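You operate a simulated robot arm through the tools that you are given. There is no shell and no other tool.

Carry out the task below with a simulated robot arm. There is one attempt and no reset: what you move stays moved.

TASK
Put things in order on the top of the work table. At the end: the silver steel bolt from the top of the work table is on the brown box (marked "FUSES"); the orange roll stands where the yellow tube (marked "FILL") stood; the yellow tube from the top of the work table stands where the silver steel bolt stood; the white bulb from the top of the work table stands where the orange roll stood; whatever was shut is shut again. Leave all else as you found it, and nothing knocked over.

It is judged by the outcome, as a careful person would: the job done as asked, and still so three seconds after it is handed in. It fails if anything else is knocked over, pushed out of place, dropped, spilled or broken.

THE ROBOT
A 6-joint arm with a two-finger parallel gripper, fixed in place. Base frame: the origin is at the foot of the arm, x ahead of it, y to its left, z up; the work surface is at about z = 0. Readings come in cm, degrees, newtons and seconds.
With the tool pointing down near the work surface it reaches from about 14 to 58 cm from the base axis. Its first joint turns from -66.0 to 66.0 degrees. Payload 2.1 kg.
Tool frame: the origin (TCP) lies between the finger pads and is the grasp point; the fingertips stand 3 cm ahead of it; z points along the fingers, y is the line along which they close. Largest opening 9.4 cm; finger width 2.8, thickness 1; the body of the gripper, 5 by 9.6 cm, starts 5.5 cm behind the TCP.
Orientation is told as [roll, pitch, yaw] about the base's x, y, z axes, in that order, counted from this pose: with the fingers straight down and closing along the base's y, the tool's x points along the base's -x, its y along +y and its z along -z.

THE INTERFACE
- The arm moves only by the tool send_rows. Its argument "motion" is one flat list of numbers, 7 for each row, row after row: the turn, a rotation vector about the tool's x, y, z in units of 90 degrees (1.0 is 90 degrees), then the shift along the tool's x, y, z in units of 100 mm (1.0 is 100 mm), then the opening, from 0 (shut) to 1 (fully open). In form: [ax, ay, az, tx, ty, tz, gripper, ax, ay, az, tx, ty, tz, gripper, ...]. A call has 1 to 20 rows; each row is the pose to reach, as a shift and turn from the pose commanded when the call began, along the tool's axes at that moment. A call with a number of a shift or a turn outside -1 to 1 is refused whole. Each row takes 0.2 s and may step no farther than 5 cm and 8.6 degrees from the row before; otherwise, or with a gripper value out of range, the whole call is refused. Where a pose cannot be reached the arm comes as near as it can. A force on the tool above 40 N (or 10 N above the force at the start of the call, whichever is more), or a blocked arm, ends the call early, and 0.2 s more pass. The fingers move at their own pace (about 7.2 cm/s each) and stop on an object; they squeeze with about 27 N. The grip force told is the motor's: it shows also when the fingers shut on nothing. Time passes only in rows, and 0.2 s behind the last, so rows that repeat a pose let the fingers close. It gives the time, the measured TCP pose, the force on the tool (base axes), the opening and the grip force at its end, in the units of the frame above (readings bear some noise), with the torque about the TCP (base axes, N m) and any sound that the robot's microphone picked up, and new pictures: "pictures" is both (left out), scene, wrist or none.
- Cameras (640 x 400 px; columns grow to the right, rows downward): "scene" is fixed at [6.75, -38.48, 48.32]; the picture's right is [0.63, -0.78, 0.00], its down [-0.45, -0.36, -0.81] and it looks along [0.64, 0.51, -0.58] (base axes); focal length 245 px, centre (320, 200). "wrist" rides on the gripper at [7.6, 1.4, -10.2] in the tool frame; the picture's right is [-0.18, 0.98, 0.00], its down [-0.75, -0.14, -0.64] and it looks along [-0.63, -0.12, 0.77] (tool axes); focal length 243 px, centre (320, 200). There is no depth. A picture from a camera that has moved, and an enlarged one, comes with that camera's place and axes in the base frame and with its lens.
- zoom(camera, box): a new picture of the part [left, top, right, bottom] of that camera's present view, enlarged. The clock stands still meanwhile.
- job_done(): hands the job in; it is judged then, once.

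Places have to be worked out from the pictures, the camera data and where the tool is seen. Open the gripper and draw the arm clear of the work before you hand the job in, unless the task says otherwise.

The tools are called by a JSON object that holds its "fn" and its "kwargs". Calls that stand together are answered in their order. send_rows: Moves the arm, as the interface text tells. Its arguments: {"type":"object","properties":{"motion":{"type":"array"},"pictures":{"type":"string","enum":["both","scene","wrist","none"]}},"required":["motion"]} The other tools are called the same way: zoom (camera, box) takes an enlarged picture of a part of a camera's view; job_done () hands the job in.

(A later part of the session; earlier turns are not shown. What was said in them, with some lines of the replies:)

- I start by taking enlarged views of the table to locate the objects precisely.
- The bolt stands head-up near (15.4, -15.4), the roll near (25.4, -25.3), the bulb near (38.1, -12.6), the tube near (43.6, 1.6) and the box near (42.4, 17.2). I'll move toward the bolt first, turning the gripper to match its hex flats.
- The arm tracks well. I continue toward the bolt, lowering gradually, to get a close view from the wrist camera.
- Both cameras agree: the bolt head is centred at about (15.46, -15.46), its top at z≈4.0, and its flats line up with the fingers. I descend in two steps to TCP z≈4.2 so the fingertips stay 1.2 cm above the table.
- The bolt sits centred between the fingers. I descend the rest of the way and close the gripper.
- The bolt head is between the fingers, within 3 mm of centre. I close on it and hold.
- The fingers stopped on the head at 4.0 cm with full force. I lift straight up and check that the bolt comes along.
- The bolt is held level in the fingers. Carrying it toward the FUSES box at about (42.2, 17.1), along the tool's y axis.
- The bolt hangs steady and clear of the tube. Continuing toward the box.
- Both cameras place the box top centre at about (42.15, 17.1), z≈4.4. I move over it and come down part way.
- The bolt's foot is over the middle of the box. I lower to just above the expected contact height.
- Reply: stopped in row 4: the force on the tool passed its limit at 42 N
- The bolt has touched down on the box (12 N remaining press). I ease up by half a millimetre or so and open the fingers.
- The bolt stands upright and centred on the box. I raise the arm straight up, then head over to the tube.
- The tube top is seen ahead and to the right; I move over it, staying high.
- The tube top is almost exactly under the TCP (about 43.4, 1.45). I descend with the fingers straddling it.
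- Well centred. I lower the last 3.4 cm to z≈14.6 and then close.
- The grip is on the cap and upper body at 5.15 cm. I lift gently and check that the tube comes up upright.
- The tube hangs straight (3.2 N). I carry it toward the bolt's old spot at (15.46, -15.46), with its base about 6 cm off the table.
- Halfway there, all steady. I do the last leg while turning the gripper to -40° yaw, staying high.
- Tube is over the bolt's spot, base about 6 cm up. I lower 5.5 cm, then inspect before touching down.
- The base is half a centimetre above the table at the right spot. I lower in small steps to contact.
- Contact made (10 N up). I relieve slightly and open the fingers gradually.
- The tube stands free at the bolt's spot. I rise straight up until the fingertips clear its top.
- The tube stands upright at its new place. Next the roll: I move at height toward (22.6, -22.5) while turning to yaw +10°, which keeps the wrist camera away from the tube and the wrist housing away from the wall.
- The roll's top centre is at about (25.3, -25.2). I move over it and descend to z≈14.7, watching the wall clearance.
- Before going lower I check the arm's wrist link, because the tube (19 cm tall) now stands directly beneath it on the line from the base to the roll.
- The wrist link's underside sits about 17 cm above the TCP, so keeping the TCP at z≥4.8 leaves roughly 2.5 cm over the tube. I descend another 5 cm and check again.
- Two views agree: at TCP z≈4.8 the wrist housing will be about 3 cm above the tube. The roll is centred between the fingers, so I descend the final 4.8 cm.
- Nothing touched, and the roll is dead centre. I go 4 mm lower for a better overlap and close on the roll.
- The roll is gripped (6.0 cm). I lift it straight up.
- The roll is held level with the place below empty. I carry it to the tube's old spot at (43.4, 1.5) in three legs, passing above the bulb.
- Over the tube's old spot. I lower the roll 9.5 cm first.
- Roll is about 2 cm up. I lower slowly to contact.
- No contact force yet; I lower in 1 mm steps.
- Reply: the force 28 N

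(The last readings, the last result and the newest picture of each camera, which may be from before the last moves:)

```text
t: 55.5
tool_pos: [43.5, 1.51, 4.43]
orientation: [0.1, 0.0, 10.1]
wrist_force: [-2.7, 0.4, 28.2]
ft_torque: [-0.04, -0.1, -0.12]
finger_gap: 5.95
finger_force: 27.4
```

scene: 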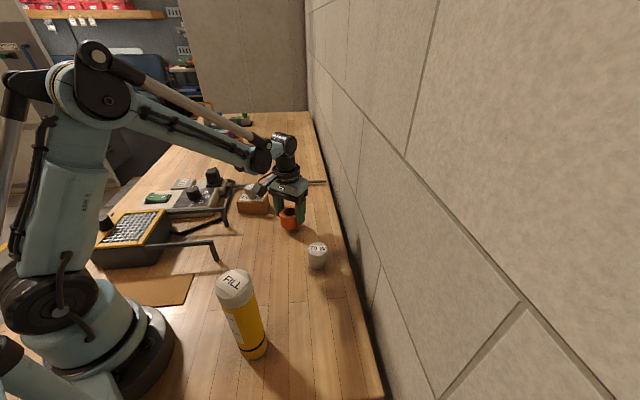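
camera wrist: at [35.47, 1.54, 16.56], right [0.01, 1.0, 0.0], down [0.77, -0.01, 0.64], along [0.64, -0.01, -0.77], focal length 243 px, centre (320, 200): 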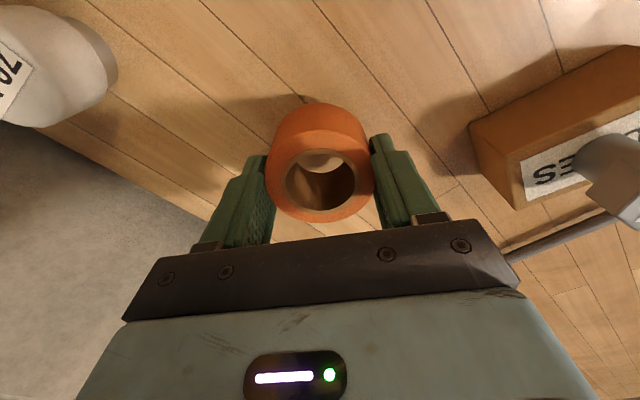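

Firm contact now. I relieve the press by 1 mm and open the fingers slowly.

{"fn": "send_rows", "kwargs": {"motion": [0, 0, 0, 0, 0, -0.01, 0.3, 0, 0, 0, 0, 0, -0.01, 0.3, 0, 0, 0, 0, 0, -0.01, 0.65, 0, 0, 0, 0, 0, -0.01, 0.75, 0, 0, 0, 0, 0, -0.01, 0.85, 0, 0, 0, 0, 0, -0.01, 1.0, 0, 0, 0, 0, 0, -0.01, 1.0], "pictures": "both"}}

{"fn": "zoom", "kwargs": {"camera": "wrist", "box": [200, 80, 440, 240]}}

```text
t: 57.0
tool_pos: [43.34, 1.46, 4.45]
orientation: [0.1, -0.1, 10.0]
wrist_force: [-0.4, 0.4, -0.6]
ft_torque: [-0.01, -0.02, 0.01]
finger_gap: 9.4
finger_force: 0.0
camera wrist: at [35.49, 1.53, 14.62], right [0.01, 1.0, 0.0], down [0.77, -0.01, 0.64], along [0.64, -0.01, -0.77], focal length 243 px, centre (320, 200)
```

scene: 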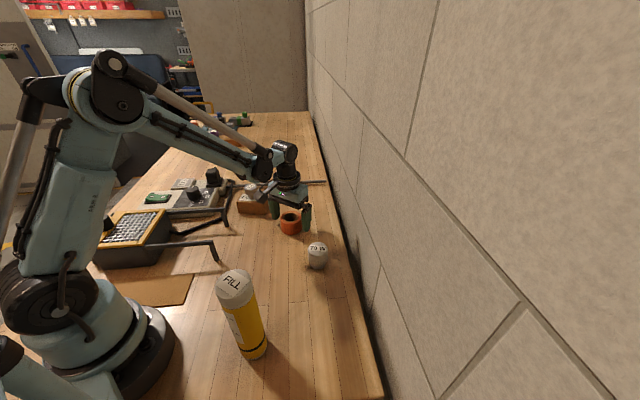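
wrist: 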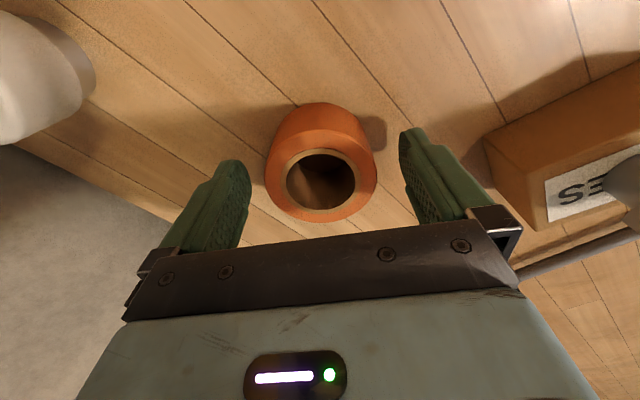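

```text
2.50 times, centred on (320, 160) of wrist
camera zoom: at [35.49, 1.53, 14.62], right [0.01, 1.0, 0.0], down [0.77, -0.01, 0.64], along [0.64, -0.01, -0.77], focal length 606 px, centre (320, 300)
```

zoom: 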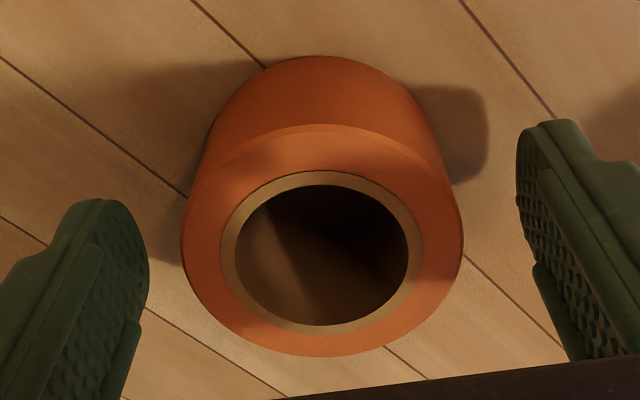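

The roll stands level in the tube's old place. I rise straight up and then move toward the bulb.

{"fn": "send_rows", "kwargs": {"motion": [0, 0, 0, 0, 0, -0.1, 1, 0, 0, 0, 0, 0, -0.25, 1, 0, 0, 0, 0, 0, -0.45, 1, 0, 0, 0, 0, 0, -0.65, 1, 0, 0, 0, 0, 0, -0.85, 1, 0, 0, 0, 0, 0, -1.0, 1], "pictures": "none"}}

{"fn": "send_rows", "kwargs": {"motion": [0, 0, 0, 0.12, -0.2, 0, 1, 0, 0, 0, 0.24, -0.4, 0, 1, 0, 0, 0, 0.36, -0.6, 0, 1, 0, 0, 0, 0.48, -0.8, 0, 1, 0, 0, 0, 0.6, -1.0, 0, 1], "pictures": "both"}}

{"fn": "zoom", "kwargs": {"camera": "wrist", "box": [160, 40, 360, 240]}}

```text
t: 58.5
tool_pos: [43.47, 1.42, 14.54]
orientation: [0.0, 0.0, 10.0]
wrist_force: [0.0, -0.2, -0.7]
ft_torque: [0.0, -0.01, -0.02]
finger_gap: 9.39
finger_force: 0.0
```

```text
t: 59.6
tool_pos: [39.23, -9.4, 14.52]
orientation: [0.0, 0.1, 10.0]
wrist_force: [1.1, 0.1, -0.3]
ft_torque: [0.02, -0.01, -0.01]
finger_gap: 9.42
finger_force: 0.1
camera wrist: at [31.38, -9.39, 24.66], right [0.01, 1.0, 0.0], down [0.77, -0.01, 0.64], along [0.64, -0.01, -0.77], focal length 243 px, centre (320, 200)
```

scene: 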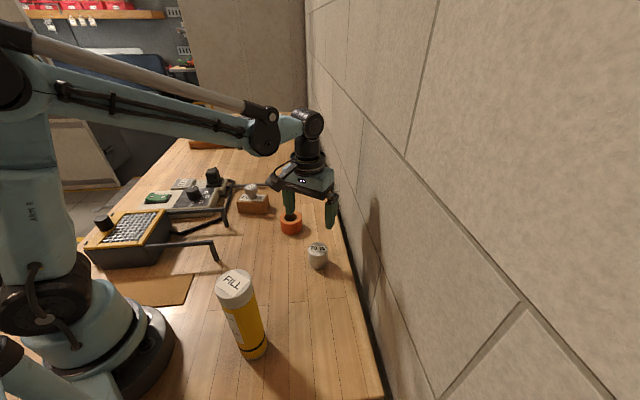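
wrist: 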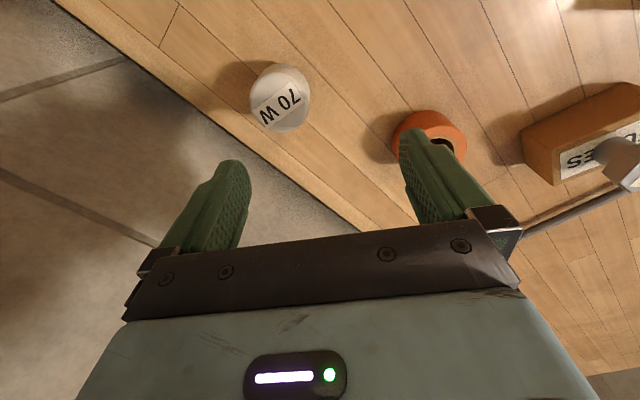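

```text
2.00 times, centred on (260, 140) of wrist
camera zoom: at [31.38, -9.39, 24.66], right [0.01, 1.0, 0.0], down [0.77, -0.01, 0.64], along [0.64, -0.01, -0.77], focal length 485 px, centre (440, 320)
```

zoom: 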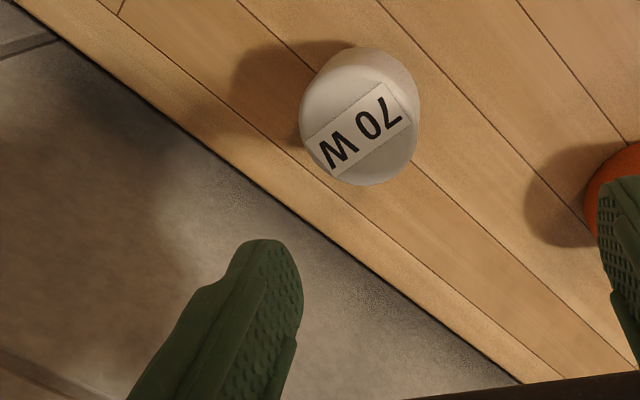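

The bulb is at about (37.9, -12.5). I move over it and come down to z≈9.5 for a check.

{"fn": "send_rows", "kwargs": {"motion": [0, 0, 0, 0.09, -0.14, 0, 1, 0, 0, 0, 0.185, -0.282, 0, 1, 0, 0, 0, 0.185, -0.282, 0.15, 1, 0, 0, 0, 0.185, -0.282, 0.3, 1, 0, 0, 0, 0.185, -0.282, 0.4, 1, 0, 0, 0, 0.185, -0.282, 0.4, 1], "pictures": "both"}}

{"fn": "zoom", "kwargs": {"camera": "wrist", "box": [200, 60, 440, 240]}}

{"fn": "zoom", "kwargs": {"camera": "scene", "box": [260, 170, 360, 280]}}

```text
t: 61.0
tool_pos: [37.92, -12.61, 10.44]
orientation: [0.0, 0.0, 10.0]
wrist_force: [-0.1, -0.2, 0.0]
ft_torque: [0.0, -0.01, 0.0]
finger_gap: 9.41
finger_force: 0.1
camera wrist: at [30.03, -12.52, 20.63], right [0.01, 1.0, 0.0], down [0.77, -0.01, 0.64], along [0.64, -0.01, -0.77], focal length 243 px, centre (320, 200)
```

scene: 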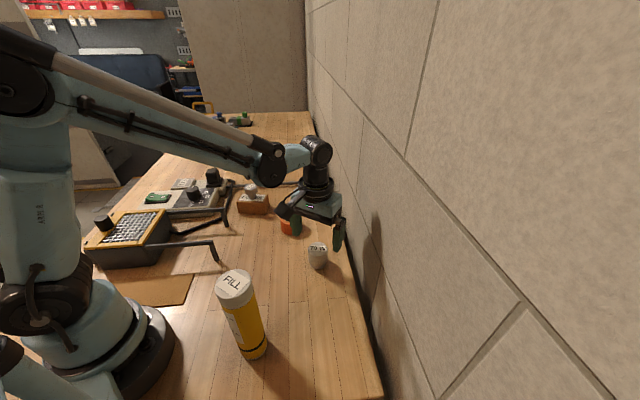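
wrist: 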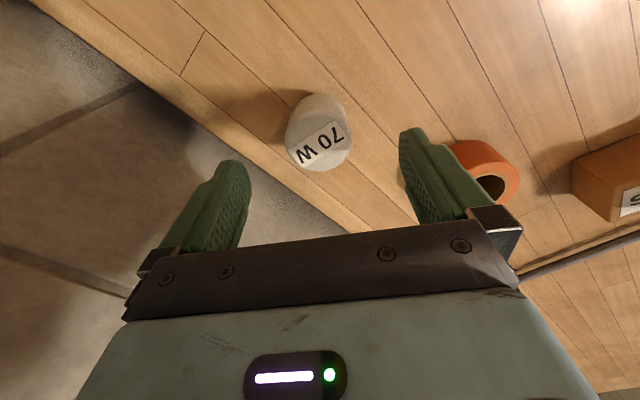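

```text
2.22 times, centred on (320, 150) of wrist
camera zoom: at [30.03, -12.52, 20.63], right [0.01, 1.0, 0.0], down [0.77, -0.01, 0.64], along [0.64, -0.01, -0.77], focal length 539 px, centre (320, 311)
```

zoom: 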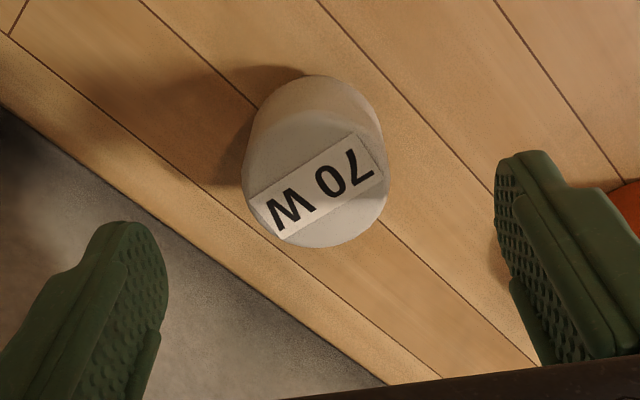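

```text
3.64 times, centred on (310, 225) of scene
camera zoom: at [6.75, -38.48, 48.32], right [0.63, -0.78, 0.0], down [-0.45, -0.36, -0.81], along [0.64, 0.51, -0.58], focal length 892 px, centre (356, 109)
```

zoom: 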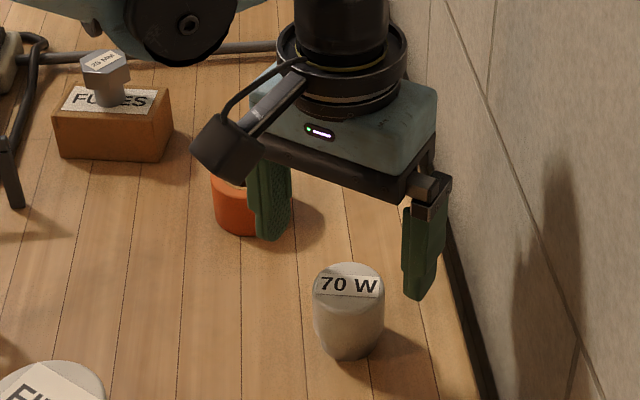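

Bulb is centred within 3 mm. I descend to TCP z≈4.6, fingertips 1.6 cm above the table.

{"fn": "send_rows", "kwargs": {"motion": [0, 0, 0, 0.015, -0.007, 0.12, 1, 0, 0, 0, 0.015, -0.007, 0.24, 1, 0, 0, 0, 0.015, -0.007, 0.36, 1, 0, 0, 0, 0.015, -0.007, 0.48, 1, 0, 0, 0, 0.015, -0.007, 0.58, 1, 0, 0, 0, 0.015, -0.007, 0.58, 1], "pictures": "both"}}

{"fn": "zoom", "kwargs": {"camera": "wrist", "box": [200, 80, 440, 240]}}

{"fn": "zoom", "kwargs": {"camera": "scene", "box": [270, 200, 360, 290]}}

```text
t: 62.5
tool_pos: [37.81, -12.62, 4.74]
orientation: [0.0, -0.1, 9.9]
wrist_force: [0.9, 0.5, 0.2]
ft_torque: [-0.02, -0.01, 0.02]
finger_gap: 9.4
finger_force: 0.0
camera wrist: at [29.87, -12.55, 14.86], right [0.01, 1.0, 0.0], down [0.77, -0.01, 0.64], along [0.64, -0.01, -0.77], focal length 243 px, centre (320, 200)
```

scene: 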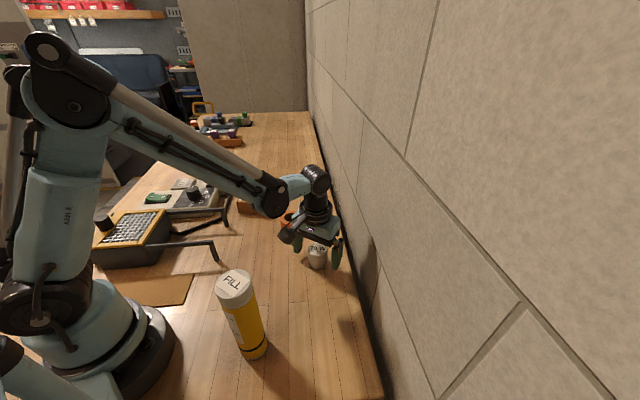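
wrist: 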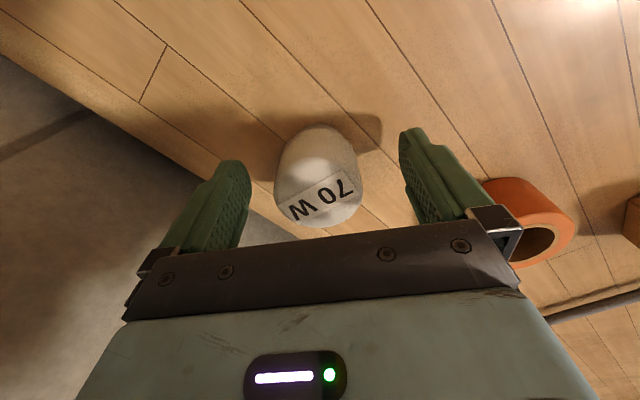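

```text
2.50 times, centred on (320, 160) of wrist
camera zoom: at [29.87, -12.55, 14.86], right [0.01, 1.0, 0.0], down [0.77, -0.01, 0.64], along [0.64, -0.01, -0.77], focal length 606 px, centre (320, 300)
```

zoom: 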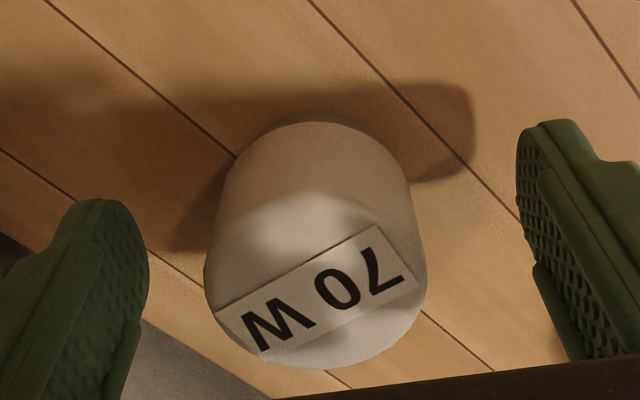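

```text
4.44 times, centred on (315, 245) of scene
camera zoom: at [6.75, -38.48, 48.32], right [0.63, -0.78, 0.0], down [-0.45, -0.36, -0.81], along [0.64, 0.51, -0.58], focal length 1090 px, centre (342, 0)
```

zoom: 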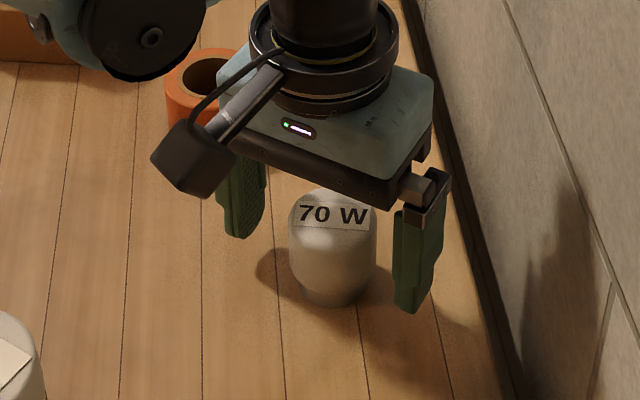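

The bulb is between the fingers with clearance on both sides. I close on it.

{"fn": "send_rows", "kwargs": {"motion": [0, 0, 0, 0, 0, 0, 0.75, 0, 0, 0, 0, 0, 0, 0.6, 0, 0, 0, 0, 0, 0, 0.5, 0, 0, 0, 0, 0, 0, 0.4, 0, 0, 0, 0, 0, 0, 0.3, 0, 0, 0, 0, 0, 0, 0.3], "pictures": "both"}}

{"fn": "zoom", "kwargs": {"camera": "wrist", "box": [200, 80, 440, 240]}}

```text
t: 63.9
tool_pos: [37.75, -12.66, 4.65]
orientation: [0.1, 0.0, 10.0]
wrist_force: [0.5, -0.5, 0.7]
ft_torque: [0.01, 0.01, 0.02]
finger_gap: 4.76
finger_force: 27.6
camera wrist: at [29.86, -12.55, 14.87], right [0.01, 1.0, 0.0], down [0.77, -0.01, 0.64], along [0.64, -0.01, -0.77], focal length 243 px, centre (320, 200)
```

scene: 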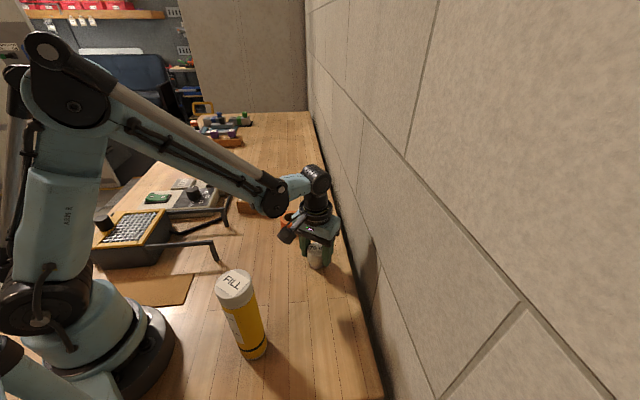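
wrist: 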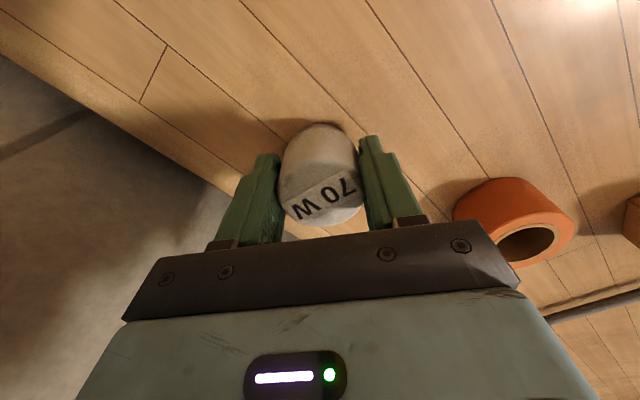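

```text
2.50 times, centred on (320, 160) of wrist
camera zoom: at [29.86, -12.55, 14.87], right [0.01, 1.0, 0.0], down [0.77, -0.01, 0.64], along [0.64, -0.01, -0.77], focal length 606 px, centre (320, 300)
```

zoom: 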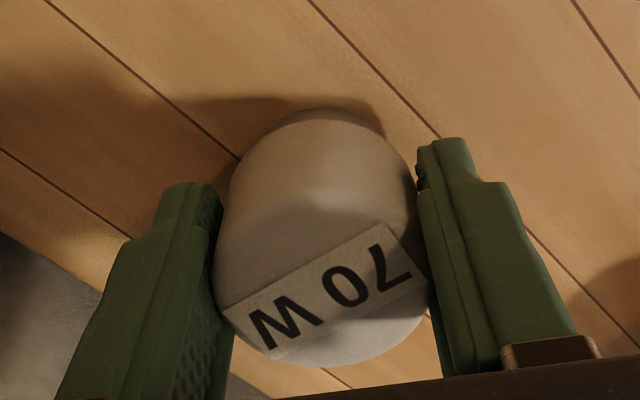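

The bulb is gripped at 4.76 cm. I lift gently and check its attitude.

{"fn": "send_rows", "kwargs": {"motion": [0, 0, 0, 0, 0, -0.03, 0.3, 0, 0, 0, 0, 0, -0.08, 0.3, 0, 0, 0, 0, 0, -0.16, 0.3, 0, 0, 0, 0, 0, -0.28, 0.3, 0, 0, 0, 0, 0, -0.4, 0.3, 0, 0, 0, 0, 0, -0.4, 0.3], "pictures": "both"}}

{"fn": "zoom", "kwargs": {"camera": "wrist", "box": [200, 80, 440, 240]}}

{"fn": "zoom", "kwargs": {"camera": "scene", "box": [280, 200, 360, 280]}}

```text
t: 65.2
tool_pos: [37.75, -12.57, 8.66]
orientation: [0.0, -0.1, 10.0]
wrist_force: [0.5, -0.3, -0.4]
ft_torque: [0.01, 0.02, 0.02]
finger_gap: 4.71
finger_force: 27.1
camera wrist: at [29.86, -12.52, 18.89], right [0.01, 1.0, 0.0], down [0.77, -0.01, 0.64], along [0.64, -0.01, -0.77], focal length 243 px, centre (320, 200)
```

scene: 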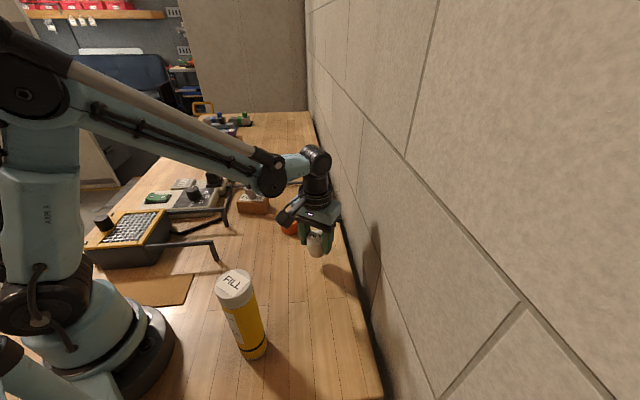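
wrist: 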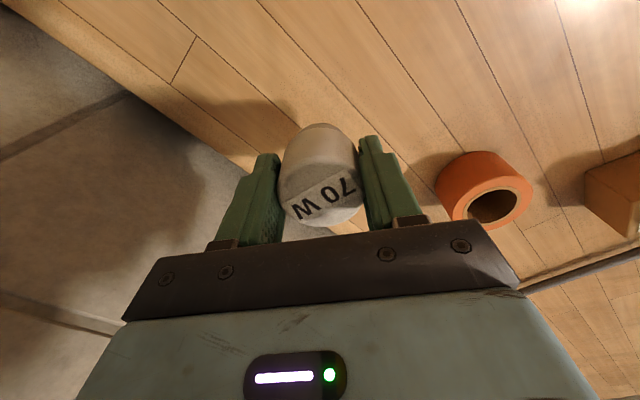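

```text
2.50 times, centred on (320, 160) of wrist
camera zoom: at [29.86, -12.52, 18.89], right [0.01, 1.0, 0.0], down [0.77, -0.01, 0.64], along [0.64, -0.01, -0.77], focal length 606 px, centre (320, 300)
```

zoom: 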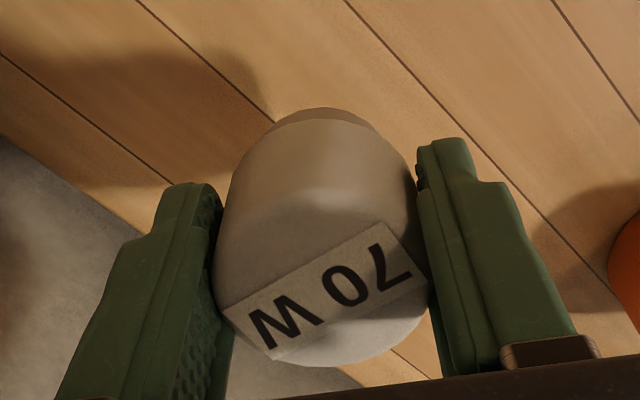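

```text
5.00 times, centred on (320, 240) of scene
camera zoom: at [6.75, -38.48, 48.32], right [0.63, -0.78, 0.0], down [-0.45, -0.36, -0.81], along [0.64, 0.51, -0.58], focal length 1226 px, centre (320, 0)
```

zoom: 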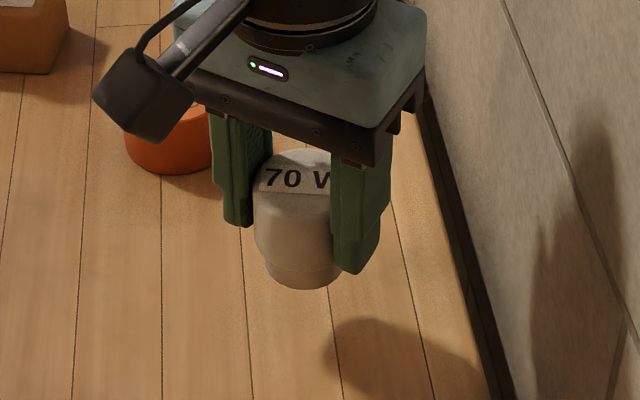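

The bulb hangs upright. I raise it and carry it along the wall to the roll's old place at (25.4, -25.4).

{"fn": "send_rows", "kwargs": {"motion": [0, 0, 0, 0, 0, -0.15, 0.3, 0, 0, 0, 0.06, -0.04, -0.3, 0.3, 0, 0, 0, 0.18, -0.13, -0.45, 0.3, 0, 0, 0, 0.34, -0.25, -0.55, 0.3, 0, 0, 0, 0.52, -0.38, -0.6, 0.3, 0, 0, 0, 0.71, -0.525, -0.6, 0.3], "pictures": "none"}}

{"fn": "send_rows", "kwargs": {"motion": [0, 0, 0, 0.16, -0.12, 0, 0.3, 0, 0, 0, 0.32, -0.24, 0, 0.3, 0, 0, 0, 0.48, -0.36, 0, 0.3, 0, 0, 0, 0.62, -0.46, 0, 0.3, 0, 0, 0, 0.71, -0.525, 0, 0.3, 0, 0, 0, 0.71, -0.525, 0, 0.3], "pictures": "both"}}

{"fn": "zoom", "kwargs": {"camera": "scene", "box": [200, 180, 400, 380]}}

```text
t: 66.7
tool_pos: [31.74, -19.08, 14.65]
orientation: [0.0, 0.1, 9.9]
wrist_force: [0.1, 0.5, -0.9]
ft_torque: [-0.03, 0.03, 0.02]
finger_gap: 4.74
finger_force: 27.0
```

```text
t: 68.0
tool_pos: [25.57, -25.46, 14.77]
orientation: [0.1, -0.1, 10.0]
wrist_force: [-0.1, -0.3, -1.1]
ft_torque: [-0.01, -0.02, 0.0]
finger_gap: 4.71
finger_force: 27.3
camera wrist: at [17.7, -25.42, 24.91], right [0.01, 1.0, 0.0], down [0.77, -0.01, 0.64], along [0.64, -0.01, -0.77], focal length 243 px, centre (320, 200)
```

scene: 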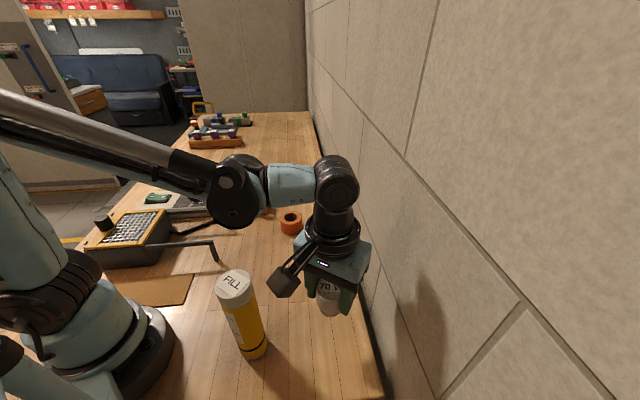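
wrist: 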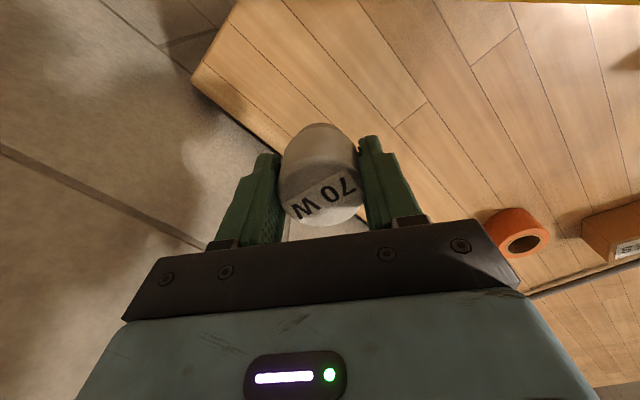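

```text
2.00 times, centred on (300, 280) of scene
camera zoom: at [6.75, -38.48, 48.32], right [0.63, -0.78, 0.0], down [-0.45, -0.36, -0.81], along [0.64, 0.51, -0.58], focal length 490 px, centre (360, 40)
```

zoom: 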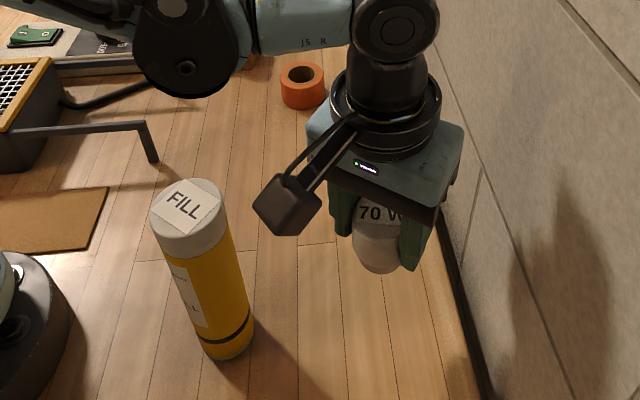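

Over the roll's old place, clear of wall and tube. I lower 8 cm.

{"fn": "send_rows", "kwargs": {"motion": [0, 0, 0, 0, 0, 0.12, 0.3, 0, 0, 0, 0, 0, 0.26, 0.3, 0, 0, 0, 0, 0, 0.4, 0.3, 0, 0, 0, 0, 0, 0.54, 0.3, 0, 0, 0, 0, 0, 0.67, 0.3, 0, 0, 0, 0, 0, 0.76, 0.3, 0, 0, 0, 0, 0, 0.8, 0.3, 0, 0, 0, 0, 0, 0.8, 0.3], "pictures": "both"}}

{"fn": "zoom", "kwargs": {"camera": "scene", "box": [200, 200, 400, 390]}}

```text
t: 69.8
tool_pos: [25.65, -25.39, 6.81]
orientation: [0.0, 0.1, 10.0]
wrist_force: [-0.3, -0.3, -1.0]
ft_torque: [0.01, 0.01, 0.01]
finger_gap: 4.72
finger_force: 27.4
camera wrist: at [17.71, -25.32, 16.82], right [0.01, 1.0, 0.0], down [0.77, -0.01, 0.64], along [0.64, -0.01, -0.77], focal length 243 px, centre (320, 200)
```

scene: 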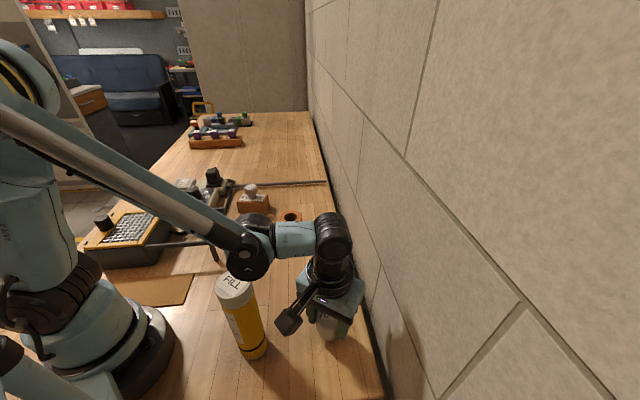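
wrist: 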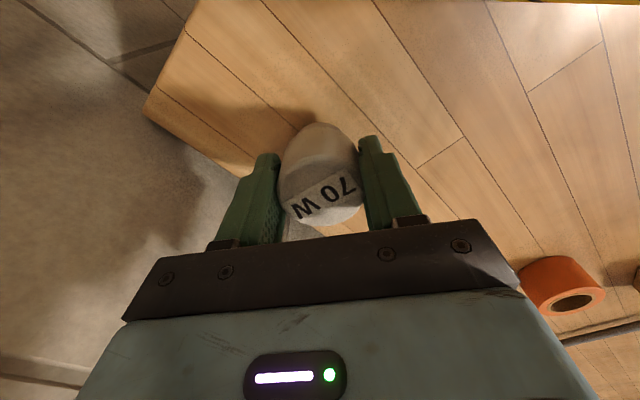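

```text
2.11 times, centred on (300, 295) of scene
camera zoom: at [6.75, -38.48, 48.32], right [0.63, -0.78, 0.0], down [-0.45, -0.36, -0.81], along [0.64, 0.51, -0.58], focal length 516 px, centre (362, 0)
```

zoom: 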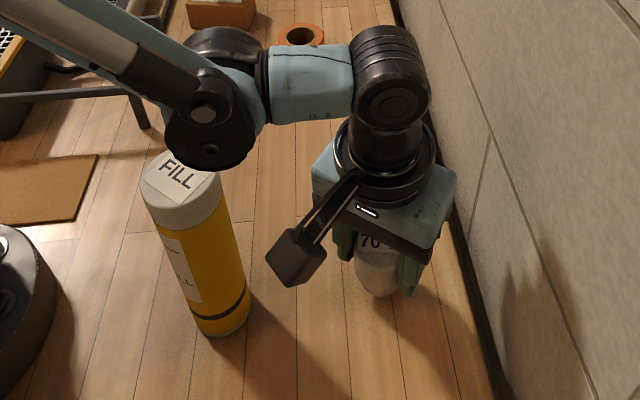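

The bulb's foot is about 2 cm above the right spot. I lower slowly to near contact.

{"fn": "send_rows", "kwargs": {"motion": [0, 0, 0, 0, 0, 0.06, 0.3, 0, 0, 0, 0, 0, 0.11, 0.3, 0, 0, 0, 0, 0, 0.15, 0.3, 0, 0, 0, 0, 0, 0.18, 0.3, 0, 0, 0, 0, 0, 0.2, 0.3, 0, 0, 0, 0, 0, 0.2, 0.3], "pictures": "none"}}

```text
t: 71.2
tool_pos: [25.7, -25.45, 4.61]
orientation: [0.0, 0.0, 10.0]
wrist_force: [-0.2, 0.5, 18.8]
ft_torque: [0.02, -0.05, -0.05]
finger_gap: 4.69
finger_force: 27.1
```

Contact made (19 N). I ease up slightly and open the fingers.

{"fn": "send_rows", "kwargs": {"motion": [0, 0, 0, 0, 0, -0.007, 0.3, 0, 0, 0, 0, 0, -0.007, 0.3, 0, 0, 0, 0, 0, -0.007, 0.55, 0, 0, 0, 0, 0, -0.007, 0.65, 0, 0, 0, 0, 0, -0.007, 0.8, 0, 0, 0, 0, 0, -0.007, 1.0, 0, 0, 0, 0, 0, -0.007, 1.0], "pictures": "both"}}

{"fn": "zoom", "kwargs": {"camera": "wrist", "box": [200, 80, 440, 240]}}

{"fn": "zoom", "kwargs": {"camera": "scene", "box": [200, 200, 400, 390]}}

```text
t: 72.8
tool_pos: [25.61, -25.52, 4.84]
orientation: [-0.1, 0.0, 10.0]
wrist_force: [-0.2, -0.2, -0.4]
ft_torque: [0.01, 0.01, -0.01]
finger_gap: 9.37
finger_force: 0.1
camera wrist: at [17.71, -25.36, 14.9], right [0.01, 1.0, 0.0], down [0.77, -0.01, 0.64], along [0.64, -0.01, -0.77], focal length 243 px, centre (320, 200)
```

scene: 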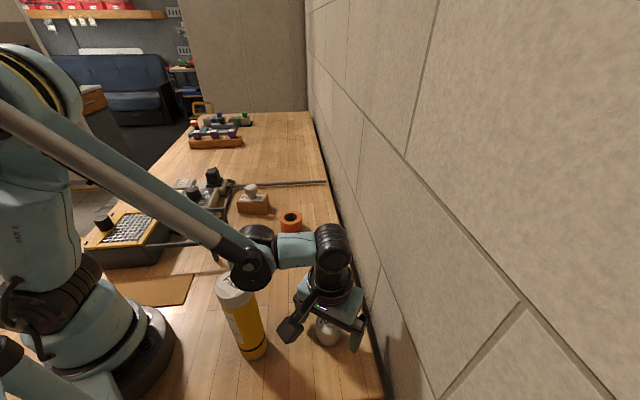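
wrist: 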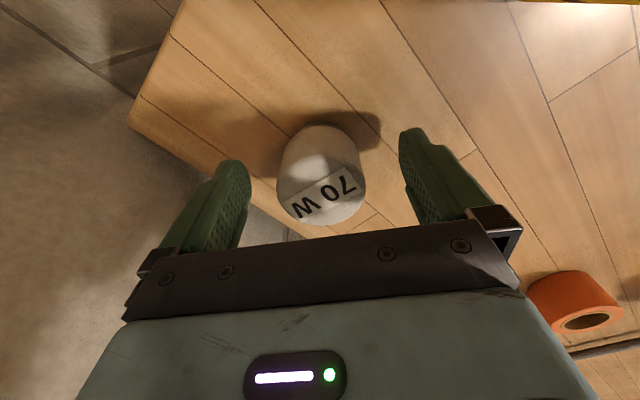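

```text
2.50 times, centred on (320, 160) of wrist
camera zoom: at [17.71, -25.36, 14.9], right [0.01, 1.0, 0.0], down [0.77, -0.01, 0.64], along [0.64, -0.01, -0.77], focal length 606 px, centre (320, 300)
```

zoom: 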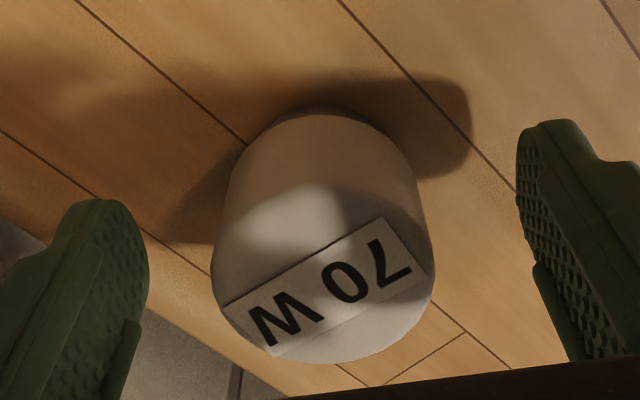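

```text
2.11 times, centred on (300, 295) of scene
camera zoom: at [6.75, -38.48, 48.32], right [0.63, -0.78, 0.0], down [-0.45, -0.36, -0.81], along [0.64, 0.51, -0.58], focal length 516 px, centre (362, 0)
```

zoom: 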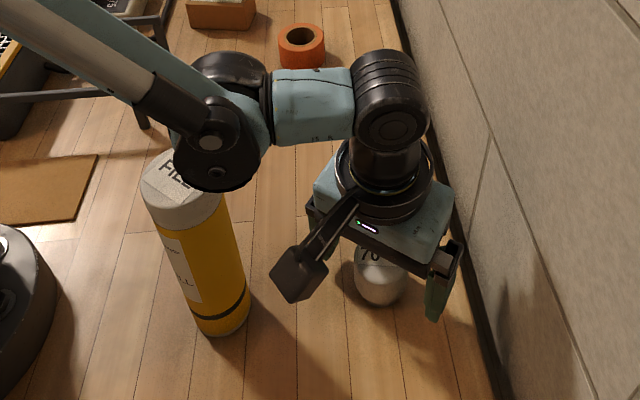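

The bulb stands free in the roll's old place. I rise straight up, away from tube and wall.

{"fn": "send_rows", "kwargs": {"motion": [0, 0, 0, 0, 0, -0.08, 1, 0, 0, 0, 0, 0, -0.2, 1, 0, 0, 0, 0, 0, -0.4, 1, 0, 0, 0, 0, 0, -0.6, 1, 0, 0, 0, 0, 0, -0.8, 1, 0, 0, 0, 0, 0, -1.0, 1], "pictures": "none"}}

{"fn": "send_rows", "kwargs": {"motion": [0, 0, 0, 0, 0, -0.2, 1, 0, 0, 0, 0, 0, -0.4, 1, 0, 0, 0, 0, 0, -0.6, 1, 0, 0, 0, 0, 0, -0.8, 1, 0, 0, 0, 0, 0, -1.0, 1], "pictures": "both"}}

```text
t: 74.2
tool_pos: [25.62, -25.35, 14.69]
orientation: [0.0, 0.1, 10.0]
wrist_force: [0.0, -0.4, 0.1]
ft_torque: [-0.01, -0.01, 0.0]
finger_gap: 9.39
finger_force: 0.0
```

```text
t: 75.5
tool_pos: [25.53, -25.45, 24.74]
orientation: [0.0, 0.0, 10.0]
wrist_force: [0.7, -0.3, -0.5]
ft_torque: [0.0, 0.01, 0.02]
finger_gap: 9.4
finger_force: 0.0
camera wrist: at [17.64, -25.28, 34.94], right [0.01, 1.0, 0.0], down [0.77, -0.01, 0.64], along [0.64, -0.01, -0.77], focal length 243 px, centre (320, 200)
```

scene: 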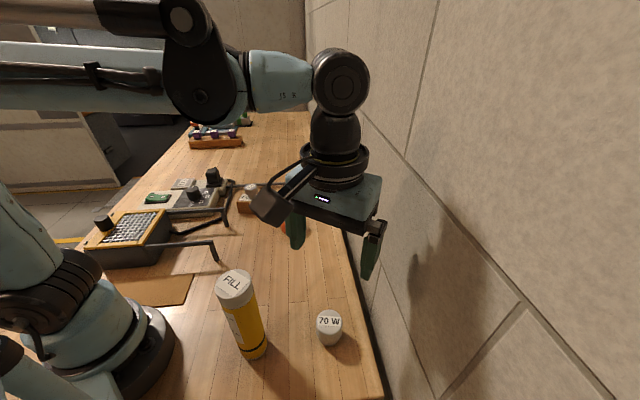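
wrist: 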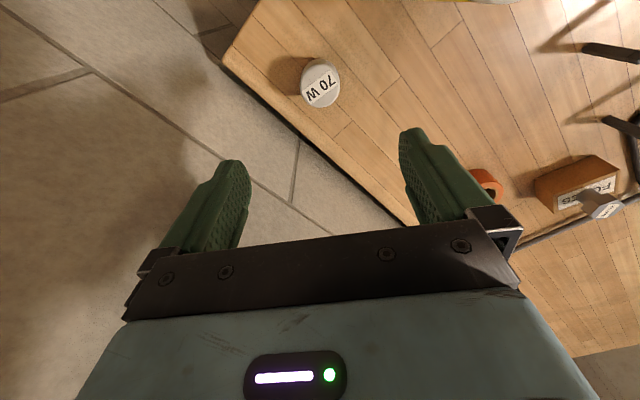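

The bulb and tube both stand upright. I withdraw the arm toward the middle of the table, high up, to view the final state.

{"fn": "send_rows", "kwargs": {"motion": [0, 0, 0, -0.09, 0.14, -0.04, 1, 0, 0, 0, -0.18, 0.28, -0.08, 1, 0, 0, 0, -0.27, 0.42, -0.12, 1, 0, 0, 0, -0.36, 0.56, -0.16, 1, 0, 0, 0, -0.45, 0.71, -0.2, 1], "pictures": "none"}}

{"fn": "send_rows", "kwargs": {"motion": [0, 0, 0, -0.09, 0.14, 0, 1, 0, 0, 0, -0.18, 0.28, 0, 1, 0, 0, 0, -0.27, 0.42, 0, 1, 0, 0, 0, -0.36, 0.56, 0, 1, 0, 0, 0, -0.45, 0.71, 0, 1], "pictures": "none"}}

{"fn": "send_rows", "kwargs": {"motion": [0, 0, 0.028, 0, 0.14, -0.02, 1, 0, 0, 0.056, 0, 0.28, -0.04, 1, 0, 0, 0.083, 0, 0.42, -0.06, 1, 0, 0, 0.111, 0, 0.56, -0.08, 1, 0, 0, 0.111, 0, 0.56, -0.08, 1], "pictures": "both"}}

{"fn": "zoom", "kwargs": {"camera": "scene", "box": [200, 170, 380, 370]}}

{"fn": "zoom", "kwargs": {"camera": "scene", "box": [220, 170, 320, 240]}}

```text
t: 76.7
tool_pos: [28.82, -17.72, 26.75]
orientation: [0.1, -0.1, 10.0]
wrist_force: [-0.1, -0.4, 0.1]
ft_torque: [-0.02, -0.03, 0.01]
finger_gap: 9.38
finger_force: 0.0
```

```text
t: 77.8
tool_pos: [31.89, -9.87, 26.79]
orientation: [0.0, 0.0, 10.0]
wrist_force: [-0.3, -0.3, -0.1]
ft_torque: [-0.01, 0.01, 0.0]
finger_gap: 9.41
finger_force: 0.0
```

```text
t: 79.0
tool_pos: [31.14, -4.37, 27.48]
orientation: [0.0, 0.1, -0.1]
wrist_force: [0.3, -0.1, 0.0]
ft_torque: [0.0, 0.02, 0.02]
finger_gap: 9.39
finger_force: 0.1
camera wrist: at [23.23, -2.93, 37.67], right [0.18, 0.98, 0.0], down [0.75, -0.14, 0.64], along [0.63, -0.12, -0.77], focal length 243 px, centre (320, 200)
```

scene: 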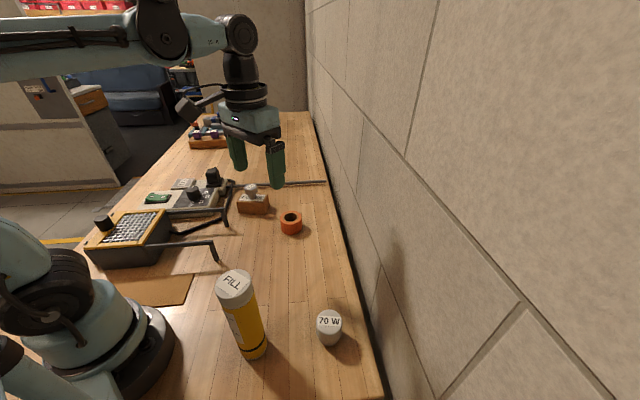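
wrist: 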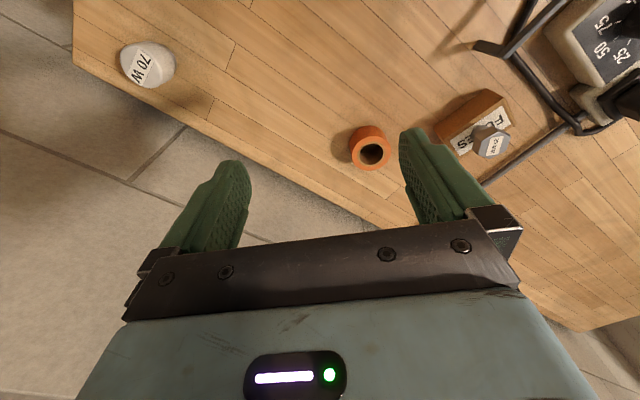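

```text
2.00 times, centred on (290, 270) of scene
camera zoom: at [6.75, -38.48, 48.32], right [0.63, -0.78, 0.0], down [-0.45, -0.36, -0.81], along [0.64, 0.51, -0.58], focal length 490 px, centre (380, 60)
```

zoom: 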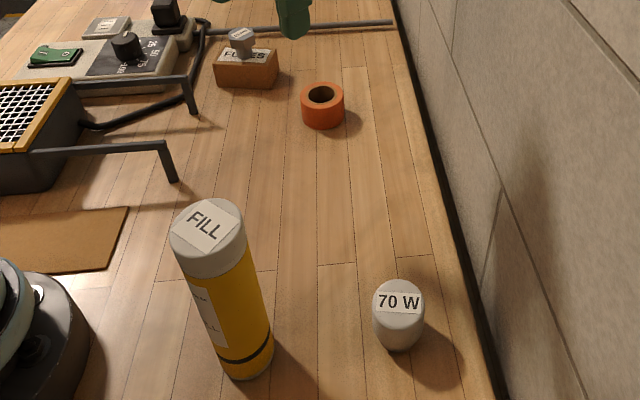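

```text
5.71 times, centred on (270, 205) of scene
camera zoom: at [6.75, -38.48, 48.32], right [0.63, -0.78, 0.0], down [-0.45, -0.36, -0.81], along [0.64, 0.51, -0.58], focal length 1401 px, centre (606, 171)
```

zoom: 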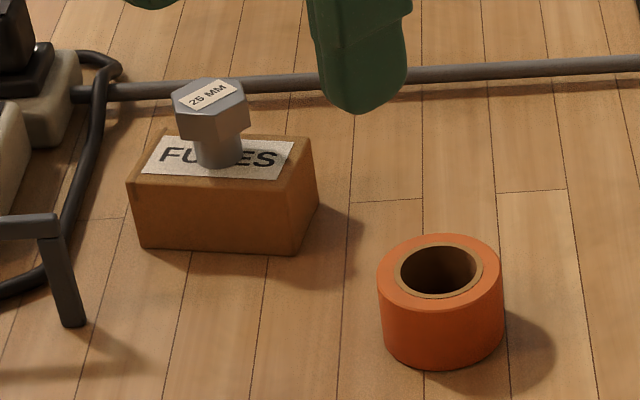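

Final check: the bolt is upright on the FUSES box, the roll is on the tube's spot, the tube on the bolt's spot and the bulb on the roll's spot. The box hasn't moved, nothing is knocked over, and the gripper is open and clear, so I hand the job in.

{"fn": "job_done", "kwargs": {}}

```text
The job is handed in.
```

I rearranged the table as asked and handed the job in; no verdict has come back. My last camera views showed everything upright.

- **Bolt:** standing head-up on top of the "FUSES" box, near its centre. The box has not moved.
- **Yellow tube:** standing where the bolt stood.
- **Orange roll:** standing where the yellow tube stood.
- **White bulb:** standing where the orange roll stood.

From the camera views, the tube, roll and bulb each look to be within about half a centimetre of where the earlier object stood. When I set the bolt down, the press on the box peaked at 42 N before the arm stopped itself. The box looks undamaged.

I opened nothing, so there was nothing to shut again. The gripper is open and the arm is drawn up clear of the table.
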